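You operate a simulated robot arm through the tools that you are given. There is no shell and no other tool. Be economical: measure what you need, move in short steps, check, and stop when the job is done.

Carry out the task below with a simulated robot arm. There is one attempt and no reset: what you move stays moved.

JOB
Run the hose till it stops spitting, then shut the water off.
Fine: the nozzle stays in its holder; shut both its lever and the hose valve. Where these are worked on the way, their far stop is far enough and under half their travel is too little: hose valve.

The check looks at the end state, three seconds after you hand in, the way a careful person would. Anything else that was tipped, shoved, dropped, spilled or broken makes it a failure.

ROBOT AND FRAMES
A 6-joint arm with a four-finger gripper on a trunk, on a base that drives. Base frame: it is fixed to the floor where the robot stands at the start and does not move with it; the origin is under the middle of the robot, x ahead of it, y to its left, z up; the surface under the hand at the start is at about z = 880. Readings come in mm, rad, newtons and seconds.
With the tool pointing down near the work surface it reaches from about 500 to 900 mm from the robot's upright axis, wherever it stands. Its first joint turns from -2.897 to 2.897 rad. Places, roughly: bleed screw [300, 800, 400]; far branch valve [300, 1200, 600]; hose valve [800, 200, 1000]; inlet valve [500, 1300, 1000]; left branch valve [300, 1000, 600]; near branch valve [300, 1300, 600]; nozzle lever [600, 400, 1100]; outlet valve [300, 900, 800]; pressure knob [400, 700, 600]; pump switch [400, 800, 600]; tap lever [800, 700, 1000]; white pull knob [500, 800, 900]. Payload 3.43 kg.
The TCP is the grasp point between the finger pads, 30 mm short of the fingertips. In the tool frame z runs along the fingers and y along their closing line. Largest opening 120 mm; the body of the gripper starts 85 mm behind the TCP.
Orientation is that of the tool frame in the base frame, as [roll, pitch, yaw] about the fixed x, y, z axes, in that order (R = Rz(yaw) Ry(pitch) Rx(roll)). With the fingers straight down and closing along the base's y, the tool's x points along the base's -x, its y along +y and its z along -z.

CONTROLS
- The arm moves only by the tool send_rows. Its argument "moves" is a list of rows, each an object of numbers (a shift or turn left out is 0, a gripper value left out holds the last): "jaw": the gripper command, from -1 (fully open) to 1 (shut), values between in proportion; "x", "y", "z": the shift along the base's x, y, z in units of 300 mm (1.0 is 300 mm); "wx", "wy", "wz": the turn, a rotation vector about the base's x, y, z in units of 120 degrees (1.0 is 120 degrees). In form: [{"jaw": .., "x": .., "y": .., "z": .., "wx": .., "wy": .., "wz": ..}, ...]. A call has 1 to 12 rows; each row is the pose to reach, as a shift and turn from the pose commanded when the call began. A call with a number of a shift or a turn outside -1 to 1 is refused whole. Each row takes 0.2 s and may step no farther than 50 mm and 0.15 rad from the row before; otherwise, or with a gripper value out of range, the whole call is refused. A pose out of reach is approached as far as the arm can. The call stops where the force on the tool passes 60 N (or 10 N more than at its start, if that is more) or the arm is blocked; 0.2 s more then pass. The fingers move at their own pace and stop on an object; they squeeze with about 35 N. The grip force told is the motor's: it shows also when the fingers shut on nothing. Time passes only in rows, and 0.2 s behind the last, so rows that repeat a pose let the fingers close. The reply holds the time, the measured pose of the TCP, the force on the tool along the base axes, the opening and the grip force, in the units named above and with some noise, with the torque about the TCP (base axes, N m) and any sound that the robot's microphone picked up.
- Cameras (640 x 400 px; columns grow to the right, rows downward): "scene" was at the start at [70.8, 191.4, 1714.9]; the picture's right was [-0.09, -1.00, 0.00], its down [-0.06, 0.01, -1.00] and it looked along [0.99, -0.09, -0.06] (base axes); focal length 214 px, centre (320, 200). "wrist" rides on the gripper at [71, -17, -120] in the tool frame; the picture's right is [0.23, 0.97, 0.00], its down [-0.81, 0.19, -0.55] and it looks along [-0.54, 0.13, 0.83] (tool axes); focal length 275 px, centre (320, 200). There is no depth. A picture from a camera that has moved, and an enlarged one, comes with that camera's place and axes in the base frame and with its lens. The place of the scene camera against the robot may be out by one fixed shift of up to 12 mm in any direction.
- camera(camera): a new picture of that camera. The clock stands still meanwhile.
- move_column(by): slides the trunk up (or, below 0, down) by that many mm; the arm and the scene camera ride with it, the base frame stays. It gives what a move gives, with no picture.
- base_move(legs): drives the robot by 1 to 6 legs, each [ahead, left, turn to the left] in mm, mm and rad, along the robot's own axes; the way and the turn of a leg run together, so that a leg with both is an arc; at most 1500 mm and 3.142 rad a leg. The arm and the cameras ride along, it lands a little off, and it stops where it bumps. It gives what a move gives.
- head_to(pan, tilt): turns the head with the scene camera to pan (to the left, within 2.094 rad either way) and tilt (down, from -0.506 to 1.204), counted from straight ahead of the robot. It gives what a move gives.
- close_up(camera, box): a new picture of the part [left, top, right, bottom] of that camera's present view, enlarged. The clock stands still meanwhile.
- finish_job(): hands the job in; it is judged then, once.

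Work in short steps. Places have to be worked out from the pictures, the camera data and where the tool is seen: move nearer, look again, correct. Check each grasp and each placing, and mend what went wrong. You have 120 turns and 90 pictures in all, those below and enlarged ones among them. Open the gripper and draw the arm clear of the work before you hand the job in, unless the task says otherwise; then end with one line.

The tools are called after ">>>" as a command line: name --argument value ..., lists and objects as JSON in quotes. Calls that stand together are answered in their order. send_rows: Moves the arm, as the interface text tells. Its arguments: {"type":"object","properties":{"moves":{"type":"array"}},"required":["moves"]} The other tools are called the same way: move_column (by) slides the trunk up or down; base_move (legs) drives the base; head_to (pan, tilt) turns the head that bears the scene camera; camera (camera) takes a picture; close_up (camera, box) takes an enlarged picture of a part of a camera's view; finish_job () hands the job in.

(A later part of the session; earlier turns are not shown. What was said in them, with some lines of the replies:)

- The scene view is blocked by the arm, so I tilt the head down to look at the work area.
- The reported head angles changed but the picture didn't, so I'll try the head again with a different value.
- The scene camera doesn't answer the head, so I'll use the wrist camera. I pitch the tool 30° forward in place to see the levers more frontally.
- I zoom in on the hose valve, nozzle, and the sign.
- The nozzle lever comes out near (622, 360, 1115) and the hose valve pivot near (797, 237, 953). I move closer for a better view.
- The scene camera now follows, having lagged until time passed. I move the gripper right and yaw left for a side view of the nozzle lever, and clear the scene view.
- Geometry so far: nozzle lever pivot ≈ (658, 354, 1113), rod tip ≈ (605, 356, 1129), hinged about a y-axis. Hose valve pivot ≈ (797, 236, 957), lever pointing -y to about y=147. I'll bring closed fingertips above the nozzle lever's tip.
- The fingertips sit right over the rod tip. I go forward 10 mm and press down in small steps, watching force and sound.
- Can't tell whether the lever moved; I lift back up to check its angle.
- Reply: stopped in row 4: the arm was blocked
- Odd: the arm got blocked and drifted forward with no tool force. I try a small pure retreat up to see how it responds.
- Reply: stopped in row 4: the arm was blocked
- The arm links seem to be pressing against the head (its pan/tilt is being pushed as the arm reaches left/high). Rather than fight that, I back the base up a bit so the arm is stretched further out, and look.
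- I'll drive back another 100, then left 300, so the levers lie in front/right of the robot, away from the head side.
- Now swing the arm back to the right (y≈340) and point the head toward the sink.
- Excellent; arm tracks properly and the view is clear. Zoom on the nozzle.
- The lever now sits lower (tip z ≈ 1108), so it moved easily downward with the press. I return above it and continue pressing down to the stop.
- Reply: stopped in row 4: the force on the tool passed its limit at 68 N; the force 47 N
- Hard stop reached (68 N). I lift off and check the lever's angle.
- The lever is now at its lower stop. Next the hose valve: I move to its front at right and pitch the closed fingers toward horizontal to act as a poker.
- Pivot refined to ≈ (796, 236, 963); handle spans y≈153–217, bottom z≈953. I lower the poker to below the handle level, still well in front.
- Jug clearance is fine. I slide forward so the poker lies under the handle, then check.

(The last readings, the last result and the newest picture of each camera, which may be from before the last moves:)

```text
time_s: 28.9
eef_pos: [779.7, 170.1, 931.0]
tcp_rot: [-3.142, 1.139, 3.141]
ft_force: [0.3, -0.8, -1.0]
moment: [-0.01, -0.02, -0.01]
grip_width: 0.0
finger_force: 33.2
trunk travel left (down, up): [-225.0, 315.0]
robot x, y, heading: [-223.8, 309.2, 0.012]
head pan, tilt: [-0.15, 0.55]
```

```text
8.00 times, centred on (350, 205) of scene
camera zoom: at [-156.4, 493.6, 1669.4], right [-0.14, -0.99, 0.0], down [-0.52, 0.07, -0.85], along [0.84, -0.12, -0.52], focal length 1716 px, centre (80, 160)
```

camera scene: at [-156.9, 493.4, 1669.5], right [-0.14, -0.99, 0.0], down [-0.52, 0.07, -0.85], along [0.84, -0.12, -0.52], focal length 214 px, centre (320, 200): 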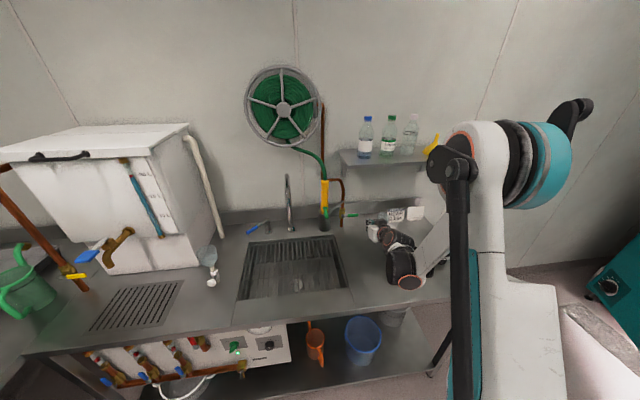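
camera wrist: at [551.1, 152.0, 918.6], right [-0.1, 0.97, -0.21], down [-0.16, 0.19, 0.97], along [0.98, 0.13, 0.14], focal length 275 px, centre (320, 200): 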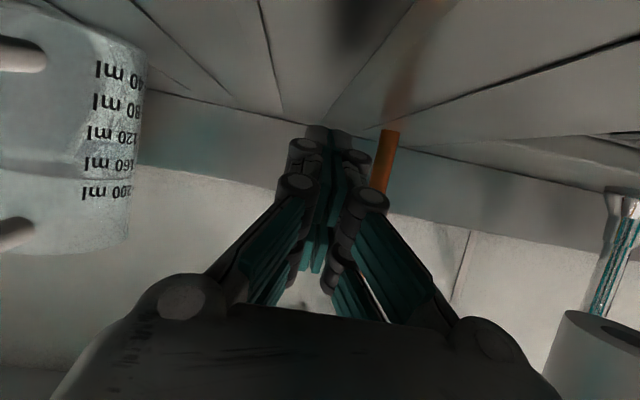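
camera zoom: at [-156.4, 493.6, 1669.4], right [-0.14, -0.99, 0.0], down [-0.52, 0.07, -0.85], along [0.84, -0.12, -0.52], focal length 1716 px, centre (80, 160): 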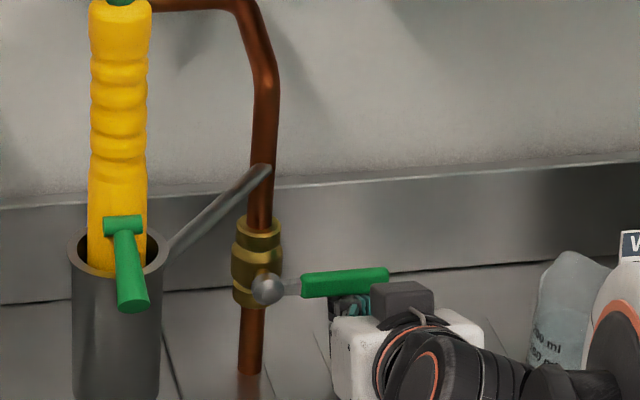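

Poker is under the handle. I sweep it up the first part of the arc (to about 60°), yawing slightly to keep the gripper body off the bracket.

>>> send_rows --moves '[{"y": 0, "z": 0.033}, {"y": -0.012, "z": 0.093, "wz": 0.03}, {"y": -0.007, "z": 0.153, "wz": 0.06}, {"y": 0.012, "z": 0.21, "wz": 0.09}, {"y": 0.047, "z": 0.261, "wz": 0.12}]'

>>> close_up --camera "scene" --box '[310, 170, 390, 220]'

```text
time_s: 30.1
eef_pos: [781.1, 186.7, 1012.3]
tcp_rot: [3.14, 1.142, -2.89]
ft_force: [0.4, 0.2, 0.0]
moment: [0.0, -0.02, -0.01]
grip_width: 0.0
finger_force: 33.3
trunk travel left (down, up): [-225.0, 315.0]
robot x, y, heading: [-220.6, 308.2, 0.009]
head pan, tilt: [-0.15, 0.55]
```

```text
8.00 times, centred on (350, 195) of scene
camera zoom: at [-156.8, 493.4, 1669.5], right [-0.14, -0.99, 0.0], down [-0.52, 0.07, -0.85], along [0.84, -0.12, -0.52], focal length 1716 px, centre (80, 240)
```

zoom: 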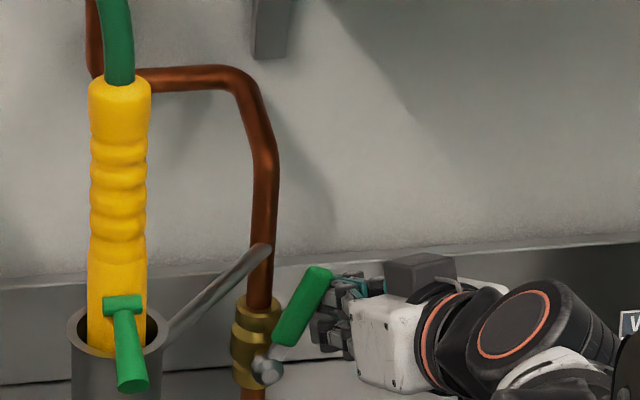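

Valve at about 60° and moving freely. Continue to its stop.

>>> send_rows --moves '[{"y": 0.037, "z": 0.03}, {"y": 0.09, "z": 0.057}, {"y": 0.11, "z": 0.06}, {"y": 0.125, "z": 0.06}, {"y": 0.14, "z": 0.06}]'

>>> close_up --camera "scene" --box '[310, 170, 390, 220]'

```text
time_s: 31.2
eef_pos: [781.3, 210.0, 1028.7]
tcp_rot: [3.136, 1.144, -2.91]
ft_force: [-3.0, -57.0, -4.6]
moment: [-0.27, 0.41, -1.04]
grip_width: 0.0
finger_force: 33.1
trunk travel left (down, up): [-225.0, 315.0]
robot x, y, heading: [-225.3, 306.6, 0.01]
head pan, tilt: [-0.15, 0.55]
```

```text
8.00 times, centred on (350, 195) of scene
camera zoom: at [-156.0, 485.8, 1670.3], right [-0.14, -0.99, 0.0], down [-0.52, 0.08, -0.85], along [0.84, -0.12, -0.52], focal length 1716 px, centre (80, 240)
```

zoom: 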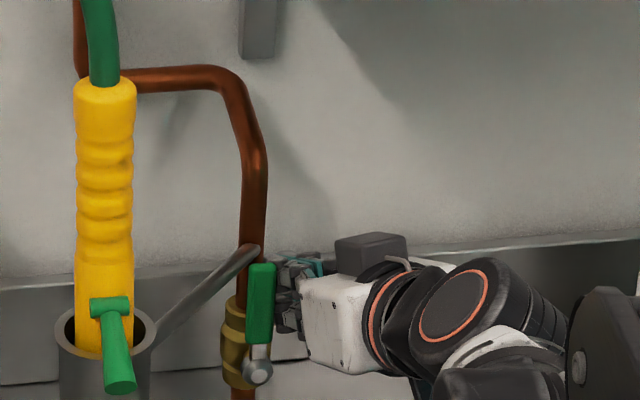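

Valve is fully open at its stop. I back off slightly and listen.

>>> send_rows --moves '[{"y": -0.06, "z": -0.01}, {"y": -0.06, "z": -0.01}, {"y": -0.06, "z": -0.01}, {"y": -0.06, "z": -0.01}, {"y": -0.06, "z": -0.01}, {"y": -0.06, "z": -0.01}]'

>>> close_up --camera "scene" --box '[260, 160, 420, 260]'

```text
time_s: 32.6
eef_pos: [780.1, 209.3, 1026.6]
tcp_rot: [3.139, 1.141, -2.892]
ft_force: [-1.4, -16.8, 15.0]
moment: [0.07, -0.16, -0.31]
grip_width: 0.1
finger_force: 33.4
trunk travel left (down, up): [-225.0, 315.0]
robot x, y, heading: [-224.0, 304.8, 0.014]
head pan, tilt: [-0.15, 0.55]
```

```text
4.00 times, centred on (340, 210) of scene
camera zoom: at [-158.9, 491.7, 1669.7], right [-0.14, -0.99, 0.0], down [-0.52, 0.07, -0.85], along [0.85, -0.12, -0.52], focal length 858 px, centre (240, 160)
```

zoom: 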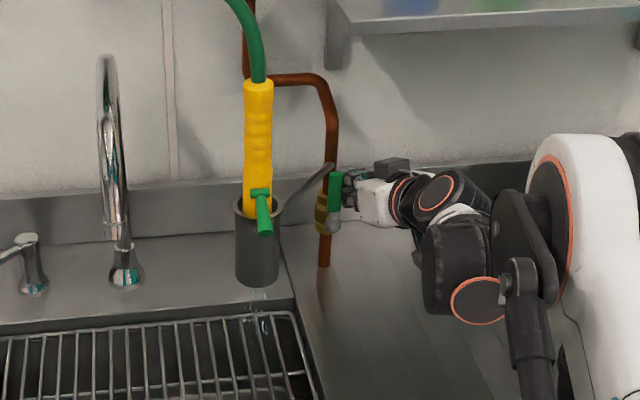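

There seems to be a stream under the holder; zoom in.

>>> close_up --camera "scene" --box '[300, 210, 348, 260]'

```text
8.00 times, centred on (324, 235) of scene
camera zoom: at [-158.9, 491.7, 1669.7], right [-0.14, -0.99, 0.0], down [-0.52, 0.07, -0.85], along [0.85, -0.12, -0.52], focal length 1716 px, centre (288, -80)
```

zoom: 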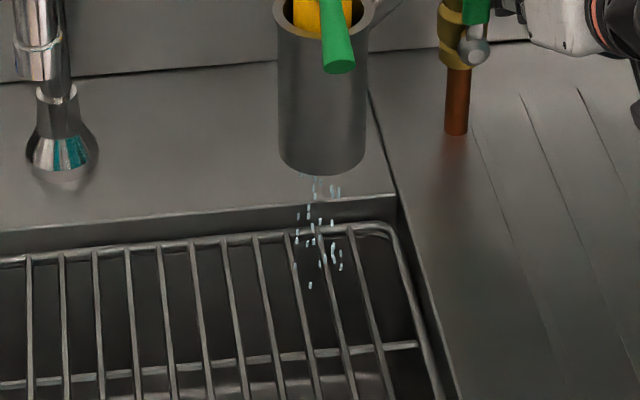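

Water is spitting from the nozzle into the sink: both open. While it purges I retreat, half-open the jaws, and set up in front of the upright handle for closing.

>>> send_rows --moves '[{"y": -0.08}, {"x": -0.15, "y": -0.1}, {"x": -0.3, "y": -0.1, "z": -0.04}, {"x": -0.3, "y": 0.03, "z": -0.04, "jaw": -0.167}, {"x": -0.3, "y": 0.03, "z": -0.04}]'

>>> close_up --camera "scene" --box '[284, 190, 364, 250]'

>>> camera --camera "wrist"

```text
time_s: 33.9
eef_pos: [692.4, 220.3, 1013.8]
tcp_rot: [3.141, 1.138, -2.892]
ft_force: [0.1, 0.5, -0.4]
moment: [0.0, -0.04, -0.03]
grip_width: 69.8
finger_force: 0.0
trunk travel left (down, up): [-225.0, 315.0]
robot x, y, heading: [-222.6, 307.5, 0.015]
head pan, tilt: [-0.15, 0.55]
```

```text
6.67 times, centred on (324, 220) of scene
camera zoom: at [-156.6, 494.2, 1669.3], right [-0.14, -0.99, 0.0], down [-0.52, 0.07, -0.85], along [0.84, -0.12, -0.52], focal length 1430 px, centre (293, 67)
```

zoom: 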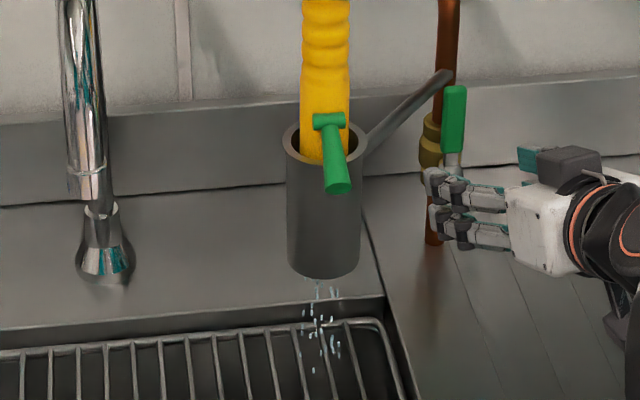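

```text
42 pictures are left
camera wrist: at [562.4, 168.8, 998.0], right [-0.33, 0.92, -0.21], down [-0.21, 0.14, 0.97], along [0.92, 0.37, 0.14], focal length 275 px, centre (320, 200)
```

wrist: 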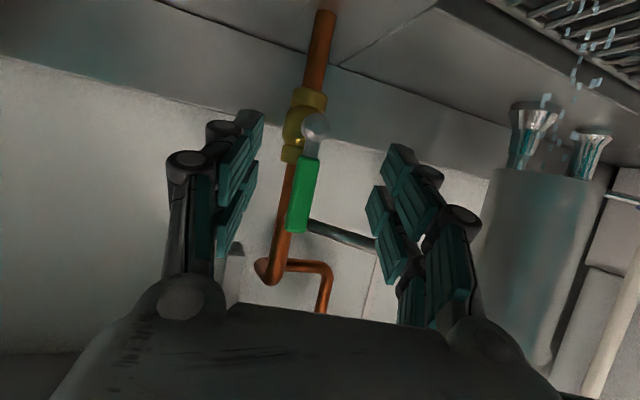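

Alignment is good: the handle is between the fingers. Still droplets (spitting), so I wait.

>>> send_rows --moves '[{"x": 0}, {"x": 0}, {"x": 0}, {"x": 0}, {"x": 0}, {"x": 0}, {"x": 0}, {"x": 0}, {"x": 0}, {"x": 0}, {"x": 0}, {"x": 0}]'

>>> send_rows --moves '[{"x": 0}, {"x": 0}, {"x": 0}, {"x": 0}, {"x": 0}, {"x": 0}, {"x": 0}, {"x": 0}, {"x": 0}, {"x": 0}, {"x": 0}, {"x": 0}]'

>>> close_up --camera "scene" --box '[300, 210, 348, 260]'

```text
time_s: 36.5
eef_pos: [691.5, 219.6, 1012.0]
tcp_rot: [3.141, 1.141, -2.892]
ft_force: [-0.2, 0.4, 0.9]
moment: [0.0, -0.01, 0.0]
grip_width: 70.1
finger_force: 0.0
trunk travel left (down, up): [-225.0, 315.0]
robot x, y, heading: [-226.1, 307.5, 0.014]
head pan, tilt: [-0.15, 0.55]
```

```text
time_s: 39.0
eef_pos: [692.1, 219.9, 1013.0]
tcp_rot: [3.141, 1.139, -2.892]
ft_force: [0.1, -0.2, 0.6]
moment: [0.04, 0.0, -0.03]
grip_width: 70.1
finger_force: 0.1
trunk travel left (down, up): [-225.0, 315.0]
robot x, y, heading: [-224.8, 301.9, 0.011]
head pan, tilt: [-0.15, 0.55]
```

```text
8.00 times, centred on (324, 235) of scene
camera zoom: at [-156.8, 493.5, 1669.4], right [-0.14, -0.99, 0.0], down [-0.52, 0.07, -0.85], along [0.84, -0.12, -0.52], focal length 1716 px, centre (288, -80)
```

zoom: 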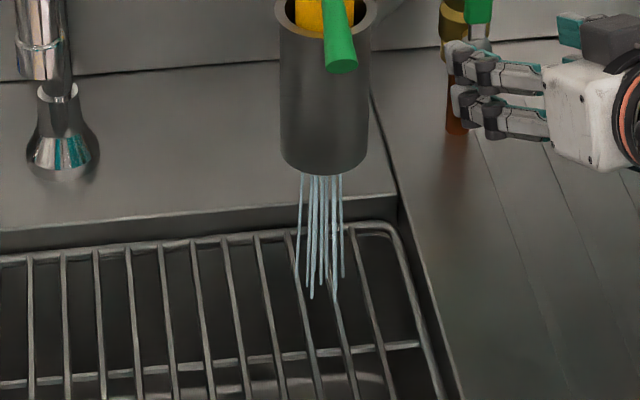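

Now it's a steady stream. I wait a bit more to be sure it doesn't resume spitting.

>>> send_rows --moves '[{"x": 0}, {"x": 0}, {"x": 0}, {"x": 0}, {"x": 0}, {"x": 0}, {"x": 0}, {"x": 0}]'

>>> close_up --camera "scene" --box '[300, 210, 348, 260]'

```text
time_s: 40.9
eef_pos: [691.1, 219.4, 1013.5]
tcp_rot: [3.141, 1.139, -2.893]
ft_force: [0.3, 1.0, -0.3]
moment: [0.02, -0.04, 0.0]
grip_width: 69.9
finger_force: 0.0
trunk travel left (down, up): [-225.0, 315.0]
robot x, y, heading: [-222.8, 309.3, 0.01]
head pan, tilt: [-0.15, 0.55]
```

```text
8.00 times, centred on (324, 235) of scene
camera zoom: at [-156.8, 493.5, 1669.4], right [-0.14, -0.99, 0.0], down [-0.52, 0.07, -0.85], along [0.84, -0.12, -0.52], focal length 1716 px, centre (288, -80)
```

zoom: 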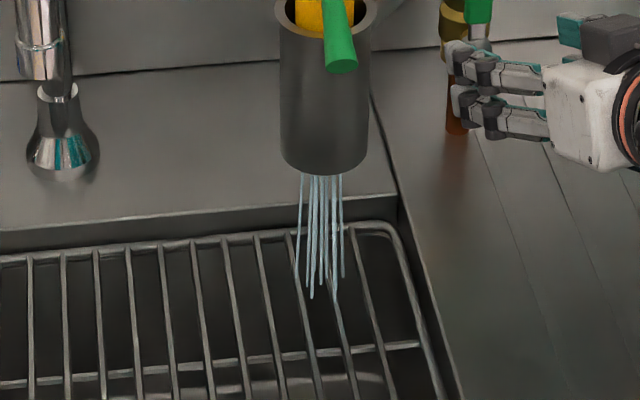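

Steady. Now slide forward so the fingers straddle the upright handle.

>>> send_rows --moves '[{"x": 0.1}, {"x": 0.2}, {"x": 0.3}, {"x": 0.3}]'

>>> close_up --camera "scene" --box '[310, 180, 390, 230]'

>>> camera --camera "wrist"

```text
time_s: 41.9
eef_pos: [780.0, 217.8, 1010.7]
tcp_rot: [3.142, 1.139, -2.893]
ft_force: [-0.2, 0.2, -0.2]
moment: [0.0, -0.03, 0.03]
grip_width: 70.2
finger_force: 0.0
trunk travel left (down, up): [-225.0, 315.0]
robot x, y, heading: [-225.7, 305.2, 0.014]
head pan, tilt: [-0.15, 0.55]
```

```text
8.00 times, centred on (350, 205) of scene
camera zoom: at [-156.5, 493.5, 1669.4], right [-0.14, -0.99, 0.0], down [-0.52, 0.07, -0.85], along [0.84, -0.12, -0.52], focal length 1716 px, centre (80, 160)
```

zoom: 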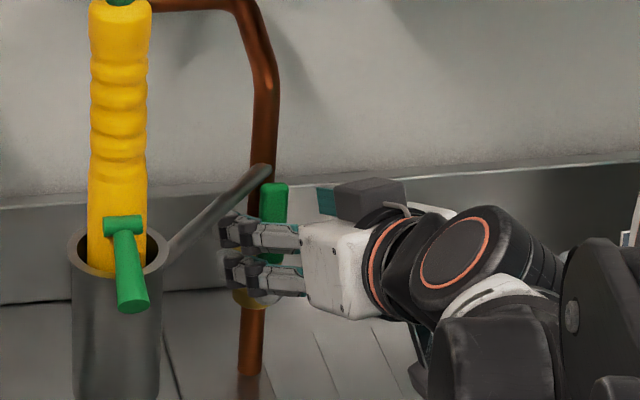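

```text
38 pictures are left
camera wrist: at [651.0, 166.8, 995.7], right [-0.33, 0.92, -0.21], down [-0.21, 0.14, 0.97], along [0.92, 0.37, 0.14], focal length 275 px, centre (320, 200)
```

wrist: 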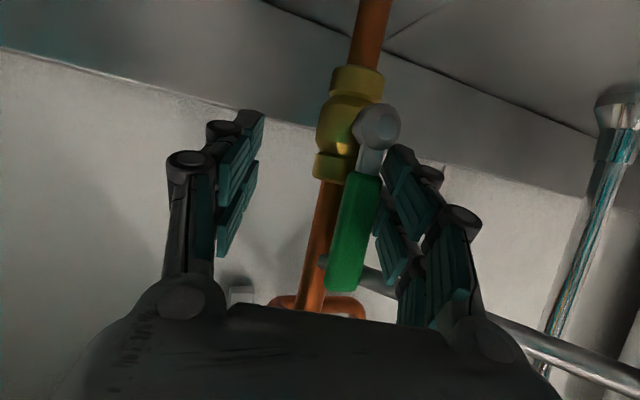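

The left finger is right beside the handle. I sweep it back along the arc partway.

>>> send_rows --moves '[{"y": -0.037, "z": 0.033}, {"y": -0.077, "z": 0.043}, {"y": -0.12, "z": 0.042}, {"y": -0.16, "z": 0.03}, {"y": -0.195, "z": 0.007}]'

>>> close_up --camera "scene" --box '[310, 180, 390, 230]'

>>> camera --camera "wrist"

```text
time_s: 42.9
eef_pos: [781.9, 196.1, 1024.7]
tcp_rot: [3.131, 1.14, -2.875]
ft_force: [-14.2, 17.2, -2.3]
moment: [-0.17, -0.38, 1.01]
grip_width: 83.2
finger_force: 11.7
trunk travel left (down, up): [-225.0, 315.0]
robot x, y, heading: [-223.1, 306.0, 0.022]
head pan, tilt: [-0.15, 0.55]
stopped in row 5: the force on the tool passed its limit at 68 N (the readings are from after the stop); the commanded pose is now the measured one
```

```text
8.00 times, centred on (350, 205) of scene
camera zoom: at [-159.2, 496.9, 1669.2], right [-0.13, -0.99, 0.0], down [-0.52, 0.07, -0.85], along [0.85, -0.11, -0.52], focal length 1716 px, centre (80, 160)
```

zoom: 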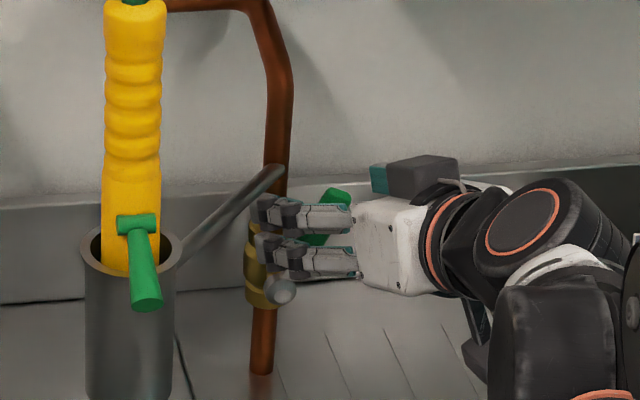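

```text
36 pictures are left
camera wrist: at [654.7, 141.3, 1008.5], right [-0.36, 0.91, -0.2], down [-0.21, 0.14, 0.97], along [0.91, 0.39, 0.14], focal length 275 px, centre (320, 200)
```

wrist: 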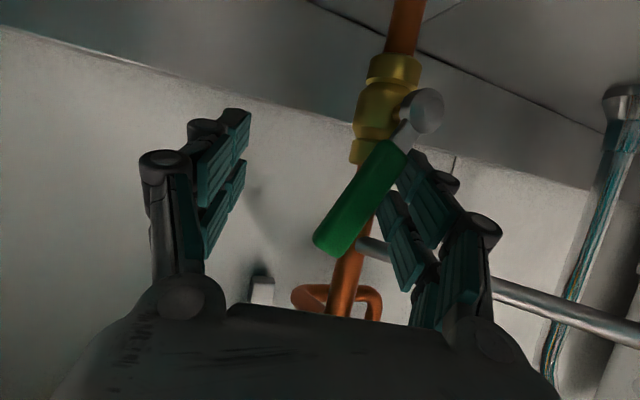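

The finger tip is catching the pipe; handle is at about 60°. I pull back 14 mm and continue the sweep.

>>> send_rows --moves '[{"x": -0.045, "y": 0.015}, {"x": -0.05, "y": 0.01}, {"x": -0.05, "y": -0.04}, {"x": -0.05, "y": -0.087, "z": -0.015}, {"x": -0.05, "y": -0.122, "z": -0.039}]'

>>> close_up --camera "scene" --box '[310, 180, 390, 230]'

>>> camera --camera "wrist"

```text
time_s: 44.1
eef_pos: [769.6, 156.6, 1015.2]
tcp_rot: [3.124, 1.145, -2.888]
ft_force: [8.8, 10.1, 26.0]
moment: [1.44, -0.35, -0.33]
grip_width: 74.3
finger_force: 3.5
trunk travel left (down, up): [-225.0, 315.0]
robot x, y, heading: [-224.1, 308.6, 0.018]
head pan, tilt: [-0.15, 0.55]
```

```text
8.00 times, centred on (350, 205) of scene
camera zoom: at [-160.1, 496.0, 1669.7], right [-0.13, -0.99, 0.0], down [-0.52, 0.07, -0.85], along [0.85, -0.11, -0.52], focal length 1716 px, centre (80, 160)
```

zoom: 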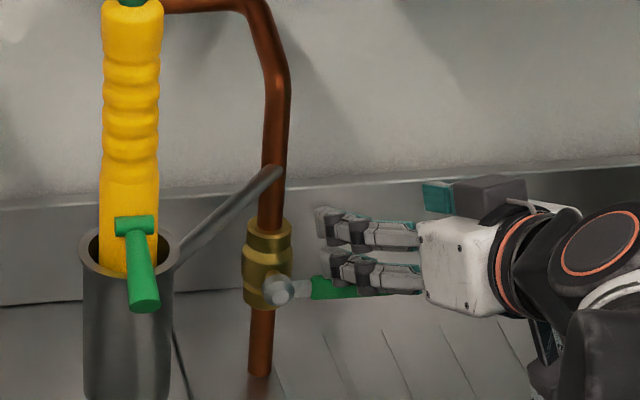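

```text
34 pictures are left
camera wrist: at [640.5, 101.5, 1000.2], right [-0.35, 0.91, -0.2], down [-0.21, 0.13, 0.97], along [0.91, 0.38, 0.15], focal length 275 px, centre (320, 200)
```

wrist: 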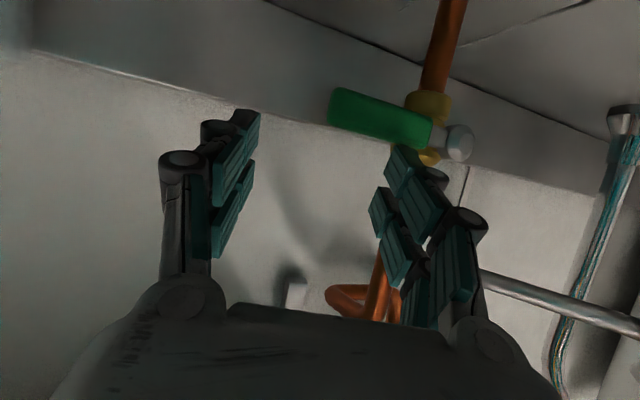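

Handle looks horizontal again with force building (26 N). A little more downward push to confirm the stop.

>>> send_rows --moves '[{"z": -0.02}, {"z": -0.04}, {"z": -0.06}]'

>>> close_up --camera "scene" --box '[300, 180, 396, 260]'

```text
time_s: 44.5
eef_pos: [769.8, 154.6, 1014.4]
tcp_rot: [3.106, 1.152, -2.91]
ft_force: [-7.4, 0.9, 29.0]
moment: [1.36, 0.14, 0.39]
grip_width: 76.9
finger_force: 5.9
trunk travel left (down, up): [-225.0, 315.0]
robot x, y, heading: [-221.3, 309.9, 0.021]
head pan, tilt: [-0.15, 0.55]
stopped in row 2: the force on the tool passed its limit at 67 N (the readings are from after the stop); the commanded pose is now the measured one
```

```text
5.00 times, centred on (348, 220) of scene
camera zoom: at [-162.0, 494.9, 1669.6], right [-0.13, -0.99, 0.0], down [-0.52, 0.07, -0.85], along [0.85, -0.11, -0.52], focal length 1072 px, centre (180, 100)
```

zoom: 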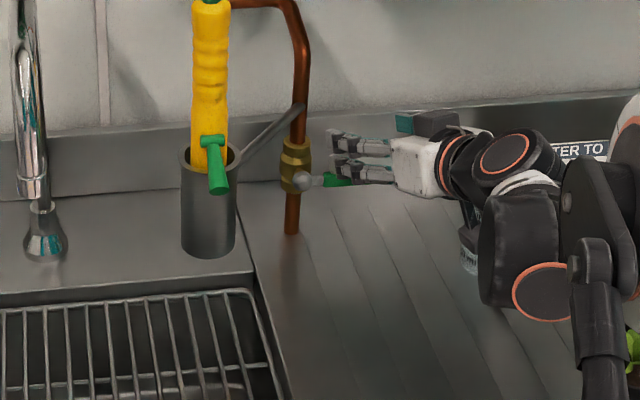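

Valve is shut against its stop and the stream has stopped. I lift off, retreat, close the jaws and undo the yaw.

>>> send_rows --moves '[{"z": 0.06}, {"x": -0.1, "y": -0.02, "z": 0.1}, {"x": -0.25, "y": -0.02, "z": 0.1, "wz": -0.03}, {"x": -0.4, "y": 0.05, "z": 0.1, "wz": -0.06}, {"x": -0.55, "y": 0.12, "z": 0.1, "wz": -0.09}, {"x": -0.7, "y": 0.15, "z": 0.1, "wz": -0.12, "jaw": 1}, {"x": -0.8, "y": 0.25, "z": 0.1, "wz": -0.12}, {"x": -0.8, "y": 0.25, "z": 0.1, "wz": -0.12}]'

>>> close_up --camera "scene" --box '[290, 180, 386, 260]'

>>> camera --camera "wrist"

```text
time_s: 46.3
eef_pos: [534.4, 231.4, 1042.0]
tcp_rot: [3.114, 1.147, 3.131]
ft_force: [0.2, -0.7, 0.8]
moment: [-0.02, -0.04, 0.01]
grip_width: 0.0
finger_force: 33.7
trunk travel left (down, up): [-225.0, 315.0]
robot x, y, heading: [-224.7, 304.7, 0.018]
head pan, tilt: [-0.15, 0.55]
```

```text
5.00 times, centred on (338, 220) of scene
camera zoom: at [-157.6, 495.1, 1669.3], right [-0.13, -0.99, 0.0], down [-0.52, 0.07, -0.85], along [0.85, -0.11, -0.52], focal length 1072 px, centre (230, 100)
```

zoom: 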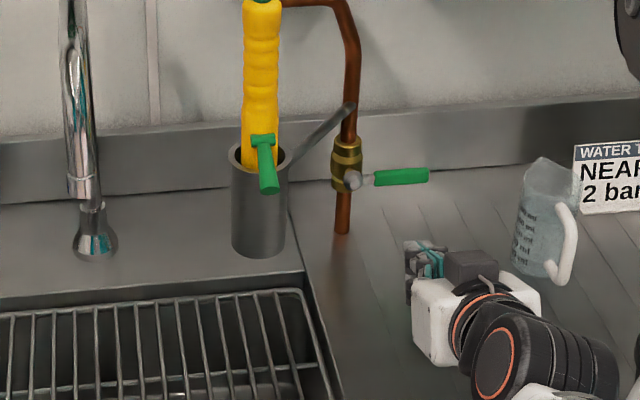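

```text
31 pictures are left
camera wrist: at [397.1, 211.7, 1025.5], right [-0.11, 0.97, -0.2], down [-0.17, 0.18, 0.97], along [0.98, 0.14, 0.15], focal length 275 px, centre (320, 200)
```

wrist: 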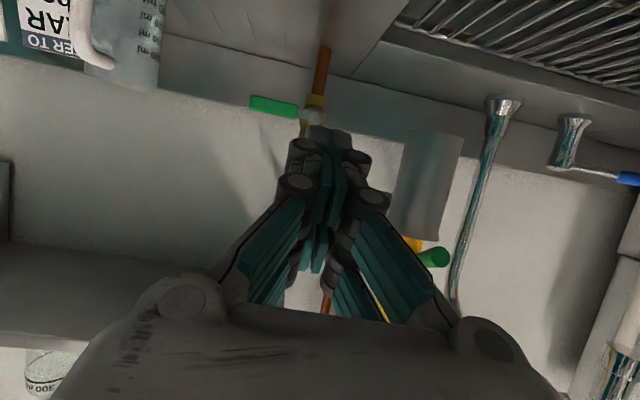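

Hose valve is level/closed. The nozzle rod tip is at about (608, 352, 1088). I move the poker in below it, with shallower pitch.

>>> send_rows --moves '[{"y": 0.1, "wy": -0.03}, {"y": 0.2, "wy": -0.06}, {"y": 0.3, "wy": -0.09}, {"y": 0.405, "wy": -0.125}, {"x": 0.1, "y": 0.405, "wy": -0.125}, {"x": 0.16, "y": 0.405, "wy": -0.125}, {"x": 0.16, "y": 0.405, "wy": -0.125}]'

>>> close_up --camera "scene" --box '[290, 180, 370, 230]'

>>> camera --camera "wrist"

```text
time_s: 47.9
eef_pos: [585.9, 353.3, 1047.5]
tcp_rot: [3.098, 1.408, 3.116]
ft_force: [0.2, -0.1, -0.2]
moment: [-0.02, 0.03, -0.01]
grip_width: 0.0
finger_force: 34.0
out of reach, approached as far as the arm can: row 1, 2, 3, 4, 5, 6, 7
trunk travel left (down, up): [-225.0, 315.0]
robot x, y, heading: [-221.7, 307.2, 0.019]
head pan, tilt: [-0.15, 0.55]
```

```text
8.00 times, centred on (330, 205) of scene
camera zoom: at [-157.6, 495.2, 1669.4], right [-0.13, -0.99, 0.0], down [-0.52, 0.07, -0.85], along [0.85, -0.11, -0.52], focal length 1716 px, centre (240, 160)
```

zoom: 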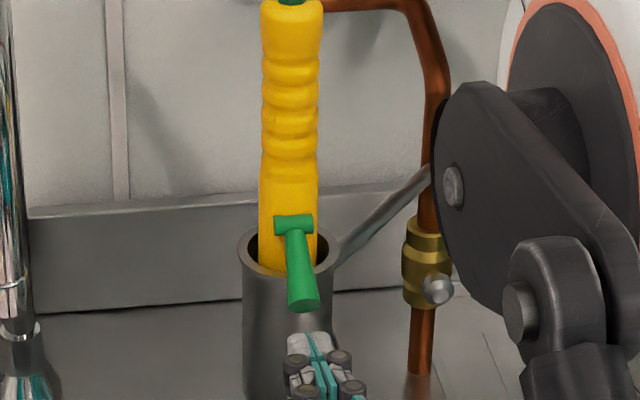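

```text
29 pictures are left
camera wrist: at [456.7, 334.4, 995.7], right [-0.05, 0.97, -0.22], down [-0.42, 0.18, 0.89], along [0.91, 0.14, 0.4], focal length 275 px, centre (320, 200)
```

wrist: 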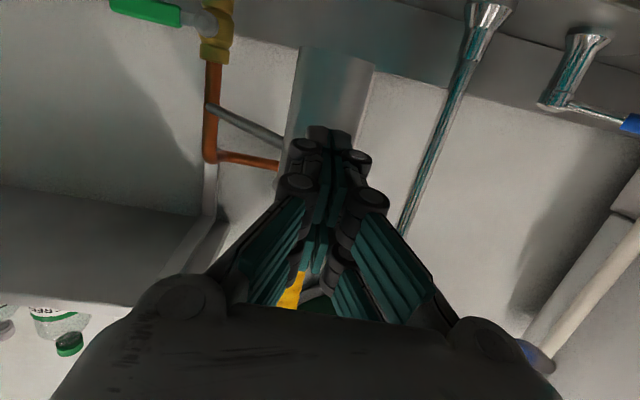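

Fingertips are right under the rod's end. I raise gently.

>>> send_rows --moves '[{"z": 0.03}, {"z": 0.06}, {"z": 0.09}, {"z": 0.12}, {"z": 0.145}]'

>>> close_up --camera "scene" --box '[290, 180, 370, 230]'

```text
time_s: 49.1
eef_pos: [586.4, 352.8, 1091.2]
tcp_rot: [3.097, 1.41, 3.113]
ft_force: [0.2, 0.3, -0.6]
moment: [-0.01, -0.01, -0.02]
grip_width: 0.2
finger_force: 33.3
trunk travel left (down, up): [-225.0, 315.0]
robot x, y, heading: [-220.0, 307.3, 0.018]
head pan, tilt: [-0.15, 0.55]
```

```text
8.00 times, centred on (330, 205) of scene
camera zoom: at [-157.7, 494.9, 1669.4], right [-0.13, -0.99, 0.0], down [-0.52, 0.07, -0.85], along [0.85, -0.11, -0.52], focal length 1716 px, centre (240, 160)
```

zoom: 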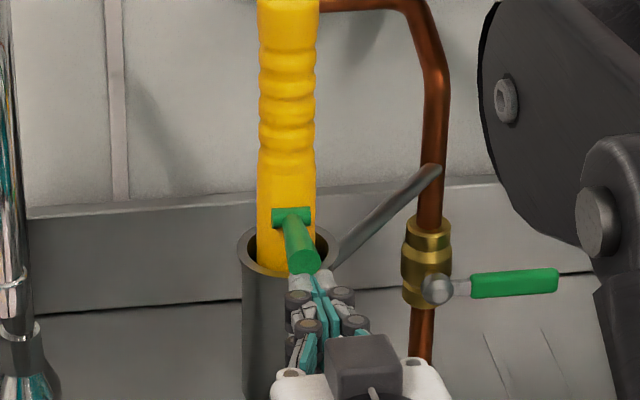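

The lever is coming up (~-10°). The nozzle may have shifted a few mm; I continue in small steps and check.

>>> send_rows --moves '[{"z": 0.02}, {"z": 0.04}, {"z": 0.04}]'

>>> close_up --camera "scene" --box '[290, 180, 370, 230]'

```text
time_s: 49.9
eef_pos: [587.3, 353.6, 1102.8]
tcp_rot: [3.097, 1.41, 3.116]
ft_force: [1.1, -0.6, -0.2]
moment: [0.0, 0.04, 0.0]
grip_width: 0.1
finger_force: 32.7
trunk travel left (down, up): [-225.0, 315.0]
robot x, y, heading: [-221.1, 304.5, 0.024]
head pan, tilt: [-0.15, 0.55]
```

```text
8.00 times, centred on (330, 205) of scene
camera zoom: at [-157.5, 494.9, 1669.4], right [-0.13, -0.99, 0.0], down [-0.52, 0.07, -0.85], along [0.85, -0.11, -0.52], focal length 1716 px, centre (240, 160)
```

zoom: 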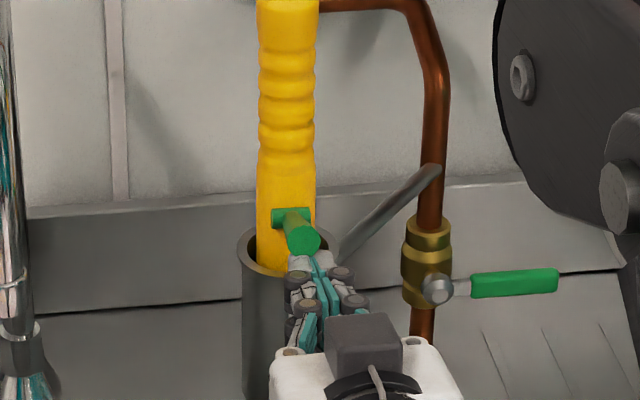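

Nozzle stays put and the lever keeps rising. Continue.

>>> send_rows --moves '[{"z": 0.015}, {"z": 0.03}, {"z": 0.045}, {"z": 0.045}]'

>>> close_up --camera "scene" --box '[290, 180, 370, 230]'

```text
time_s: 50.9
eef_pos: [588.5, 354.0, 1115.0]
tcp_rot: [3.098, 1.41, 3.117]
ft_force: [-5.1, 0.1, -8.3]
moment: [-0.05, 0.14, 0.04]
grip_width: 0.3
finger_force: 33.0
trunk travel left (down, up): [-225.0, 315.0]
robot x, y, heading: [-221.4, 310.0, 0.024]
head pan, tilt: [-0.15, 0.55]
```

```text
8.00 times, centred on (330, 205) of scene
camera zoom: at [-157.4, 495.0, 1669.3], right [-0.13, -0.99, 0.0], down [-0.52, 0.07, -0.85], along [0.85, -0.11, -0.52], focal length 1716 px, centre (240, 160)
```

zoom: 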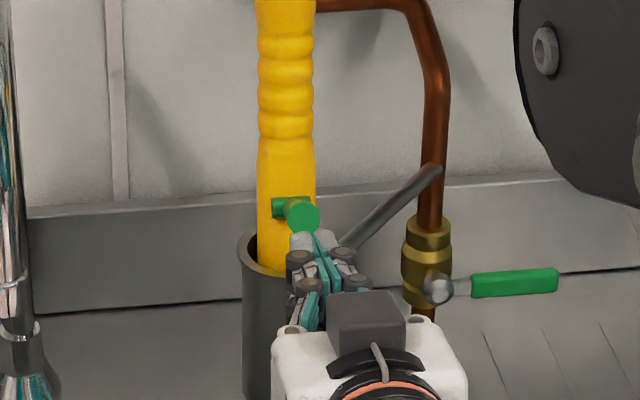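

Upper stop reached (8 N, nozzle lifting slightly). I lower and withdraw, letting the nozzle settle.

>>> send_rows --moves '[{"z": -0.04}, {"z": -0.1}, {"x": -0.12, "z": -0.1}, {"x": -0.28, "z": -0.1}, {"x": -0.42, "y": -0.08, "z": -0.08}, {"x": -0.5, "y": -0.2, "z": 0}, {"x": -0.5, "y": -0.35, "z": 0}, {"x": -0.5, "y": -0.35, "z": 0}]'

>>> close_up --camera "scene" --box '[290, 180, 370, 230]'

>>> camera --camera "wrist"

```text
time_s: 52.7
eef_pos: [468.2, 243.2, 1165.6]
tcp_rot: [3.097, 1.408, 3.115]
ft_force: [0.1, 0.5, 0.0]
moment: [0.01, -0.02, -0.02]
grip_width: 0.0
finger_force: 33.3
out of reach, approached as far as the arm can: row 3, 4, 5, 6, 7, 8
trunk travel left (down, up): [-225.0, 315.0]
robot x, y, heading: [-222.3, 307.8, 0.018]
head pan, tilt: [-0.15, 0.55]
```

```text
8.00 times, centred on (330, 205) of scene
camera zoom: at [-157.4, 494.6, 1669.4], right [-0.13, -0.99, 0.0], down [-0.52, 0.07, -0.85], along [0.85, -0.11, -0.52], focal length 1716 px, centre (240, 160)
```

zoom: 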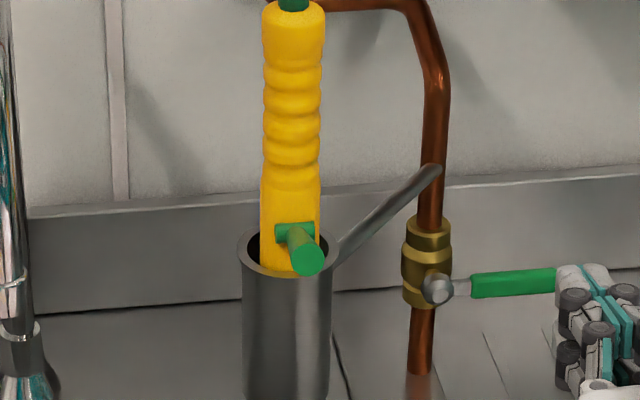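

```text
24 pictures are left
camera wrist: at [339.5, 222.9, 1114.2], right [-0.05, 0.97, -0.22], down [-0.42, 0.18, 0.89], along [0.91, 0.14, 0.4], focal length 275 px, centre (320, 200)
```

wrist: 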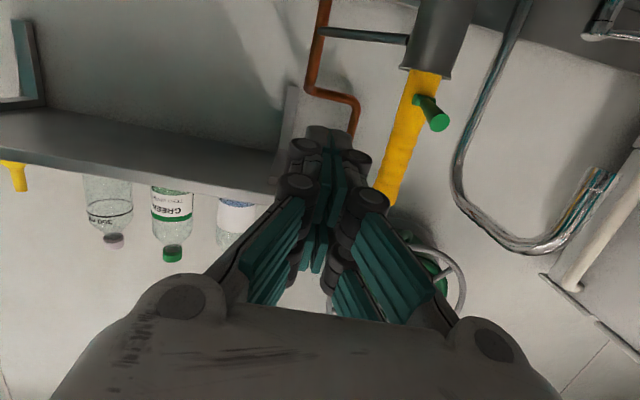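

The nozzle has settled fully in its holder and the lever angle matches the original (tip ~18 mm above hinge). I open the gripper, draw back, and do a final check.

>>> send_rows --moves '[{"jaw": -1, "x": -0.1, "y": -0.05, "z": 0.08}, {"x": -0.15, "y": -0.05, "z": 0.18}, {"x": -0.15, "y": -0.05, "z": 0.25}, {"x": -0.15, "y": -0.05, "z": 0.25}]'

>>> camera --camera "scene"

>>> close_up --camera "scene" --box '[290, 180, 370, 230]'

>>> close_up --camera "scene" --box '[280, 190, 376, 260]'

```text
time_s: 53.7
eef_pos: [425.2, 225.2, 1239.3]
tcp_rot: [3.098, 1.409, 3.118]
ft_force: [-0.2, -1.3, 0.1]
moment: [0.01, -0.02, 0.0]
grip_width: 119.8
finger_force: 0.1
trunk travel left (down, up): [-225.0, 315.0]
robot x, y, heading: [-224.9, 307.5, 0.021]
head pan, tilt: [-0.15, 0.55]
```

```text
23 pictures are left
camera scene: at [-157.9, 494.7, 1669.4], right [-0.13, -0.99, 0.0], down [-0.52, 0.07, -0.85], along [0.85, -0.11, -0.52], focal length 214 px, centre (320, 200)
```

scene: 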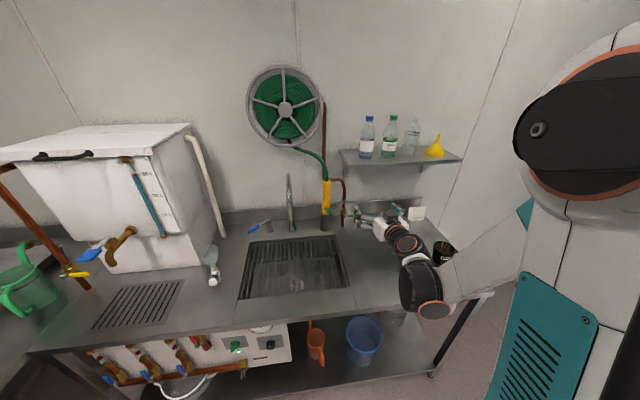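

```text
8.00 times, centred on (330, 205) of scene
camera zoom: at [-157.9, 494.7, 1669.4], right [-0.13, -0.99, 0.0], down [-0.52, 0.07, -0.85], along [0.85, -0.11, -0.52], focal length 1716 px, centre (240, 160)
```

zoom: 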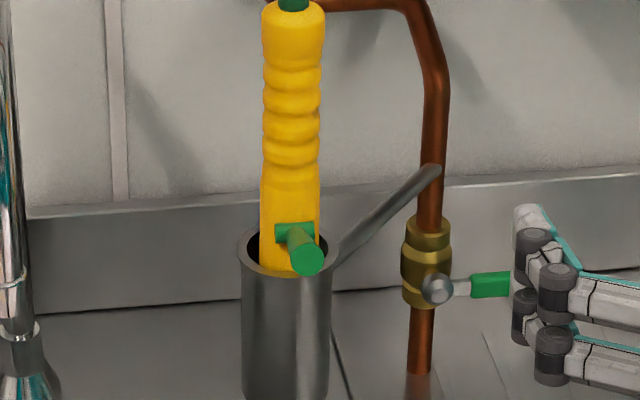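

```text
5.71 times, centred on (328, 225) of scene
camera zoom: at [-157.9, 494.7, 1669.4], right [-0.13, -0.99, 0.0], down [-0.52, 0.07, -0.85], along [0.85, -0.11, -0.52], focal length 1226 px, centre (274, 57)
```

zoom: 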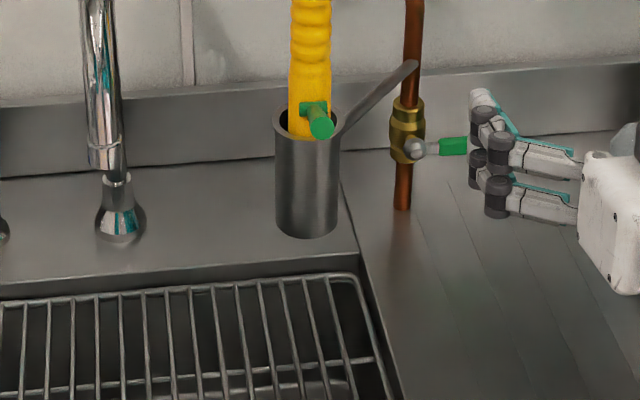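

No flow, both levers closed. I shift the arm up and aside once to confirm the plant pots hidden behind it are undisturbed.

>>> send_rows --moves '[{"x": -0.05, "z": 0.1}, {"x": -0.1, "z": 0.2}, {"x": -0.15, "y": 0.1, "z": 0.3}, {"x": -0.15, "y": 0.2, "z": 0.35}, {"x": -0.15, "y": 0.3, "z": 0.4}, {"x": -0.15, "y": 0.3, "z": 0.4}]'

>>> camera --camera "scene"

```text
time_s: 55.1
eef_pos: [383.1, 318.8, 1359.1]
tcp_rot: [3.097, 1.41, 3.116]
ft_force: [-1.0, -0.1, 0.7]
moment: [0.0, -0.04, 0.04]
grip_width: 119.8
finger_force: 0.1
trunk travel left (down, up): [-225.0, 315.0]
robot x, y, heading: [-223.6, 308.8, 0.019]
head pan, tilt: [-0.15, 0.55]
```

```text
20 pictures are left
camera scene: at [-158.1, 495.1, 1669.4], right [-0.13, -0.99, 0.0], down [-0.52, 0.07, -0.85], along [0.85, -0.11, -0.52], focal length 214 px, centre (320, 200)
```

scene: 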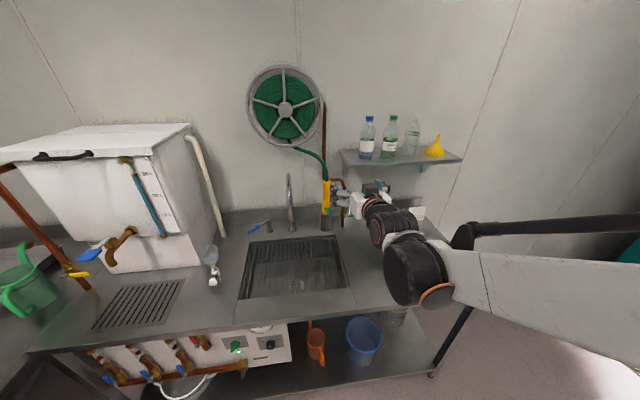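

>>> send_rows --moves '[{"wy": 0.06}, {"wy": 0.12}, {"wy": 0.18}, {"wy": 0.24}, {"wy": 0.3}, {"wy": 0.36}, {"wy": 0.42}, {"wy": 0.42}]'

>>> camera --camera "wrist"

>>> camera --camera "scene"

```text
time_s: 56.9
eef_pos: [381.2, 317.0, 1359.1]
tcp_rot: [3.12, 0.528, 3.138]
ft_force: [0.6, 0.6, 0.0]
moment: [0.01, -0.02, 0.02]
grip_width: 120.0
finger_force: 0.1
trunk travel left (down, up): [-225.0, 315.0]
robot x, y, heading: [-225.1, 306.4, 0.019]
head pan, tilt: [-0.15, 0.55]
```

```text
19 pictures are left
camera wrist: at [260.6, 297.4, 1427.3], right [-0.2, 0.97, -0.1], down [0.42, 0.18, 0.89], along [0.88, 0.14, -0.45], focal length 275 px, centre (320, 200)
```

wrist: 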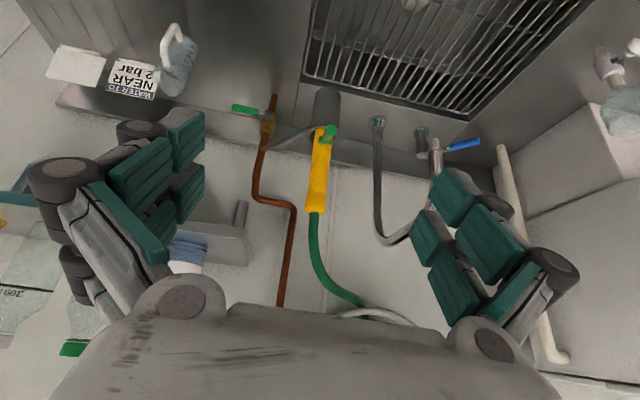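

```text
18 pictures are left
camera scene: at [-157.9, 494.8, 1669.4], right [-0.13, -0.99, 0.0], down [-0.52, 0.07, -0.85], along [0.85, -0.11, -0.52], focal length 214 px, centre (320, 200)
```

scene: 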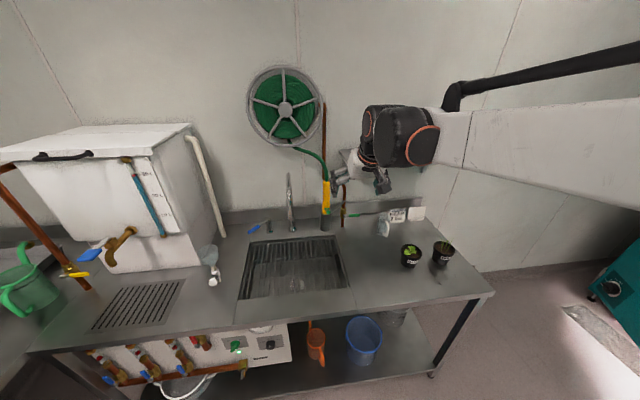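

Both pots, the jug, signs and bottles all stand where they were. The valve and the nozzle lever are shut and the nozzle is in its holder, so I'm handing in.

>>> finish_job

```text
The job is handed in.
```

The hose ran until the spitting became a steady stream. The hose valve and the nozzle lever are both shut, the flow has stopped, and the nozzle is still in its holder with nothing else on the counter disturbed.
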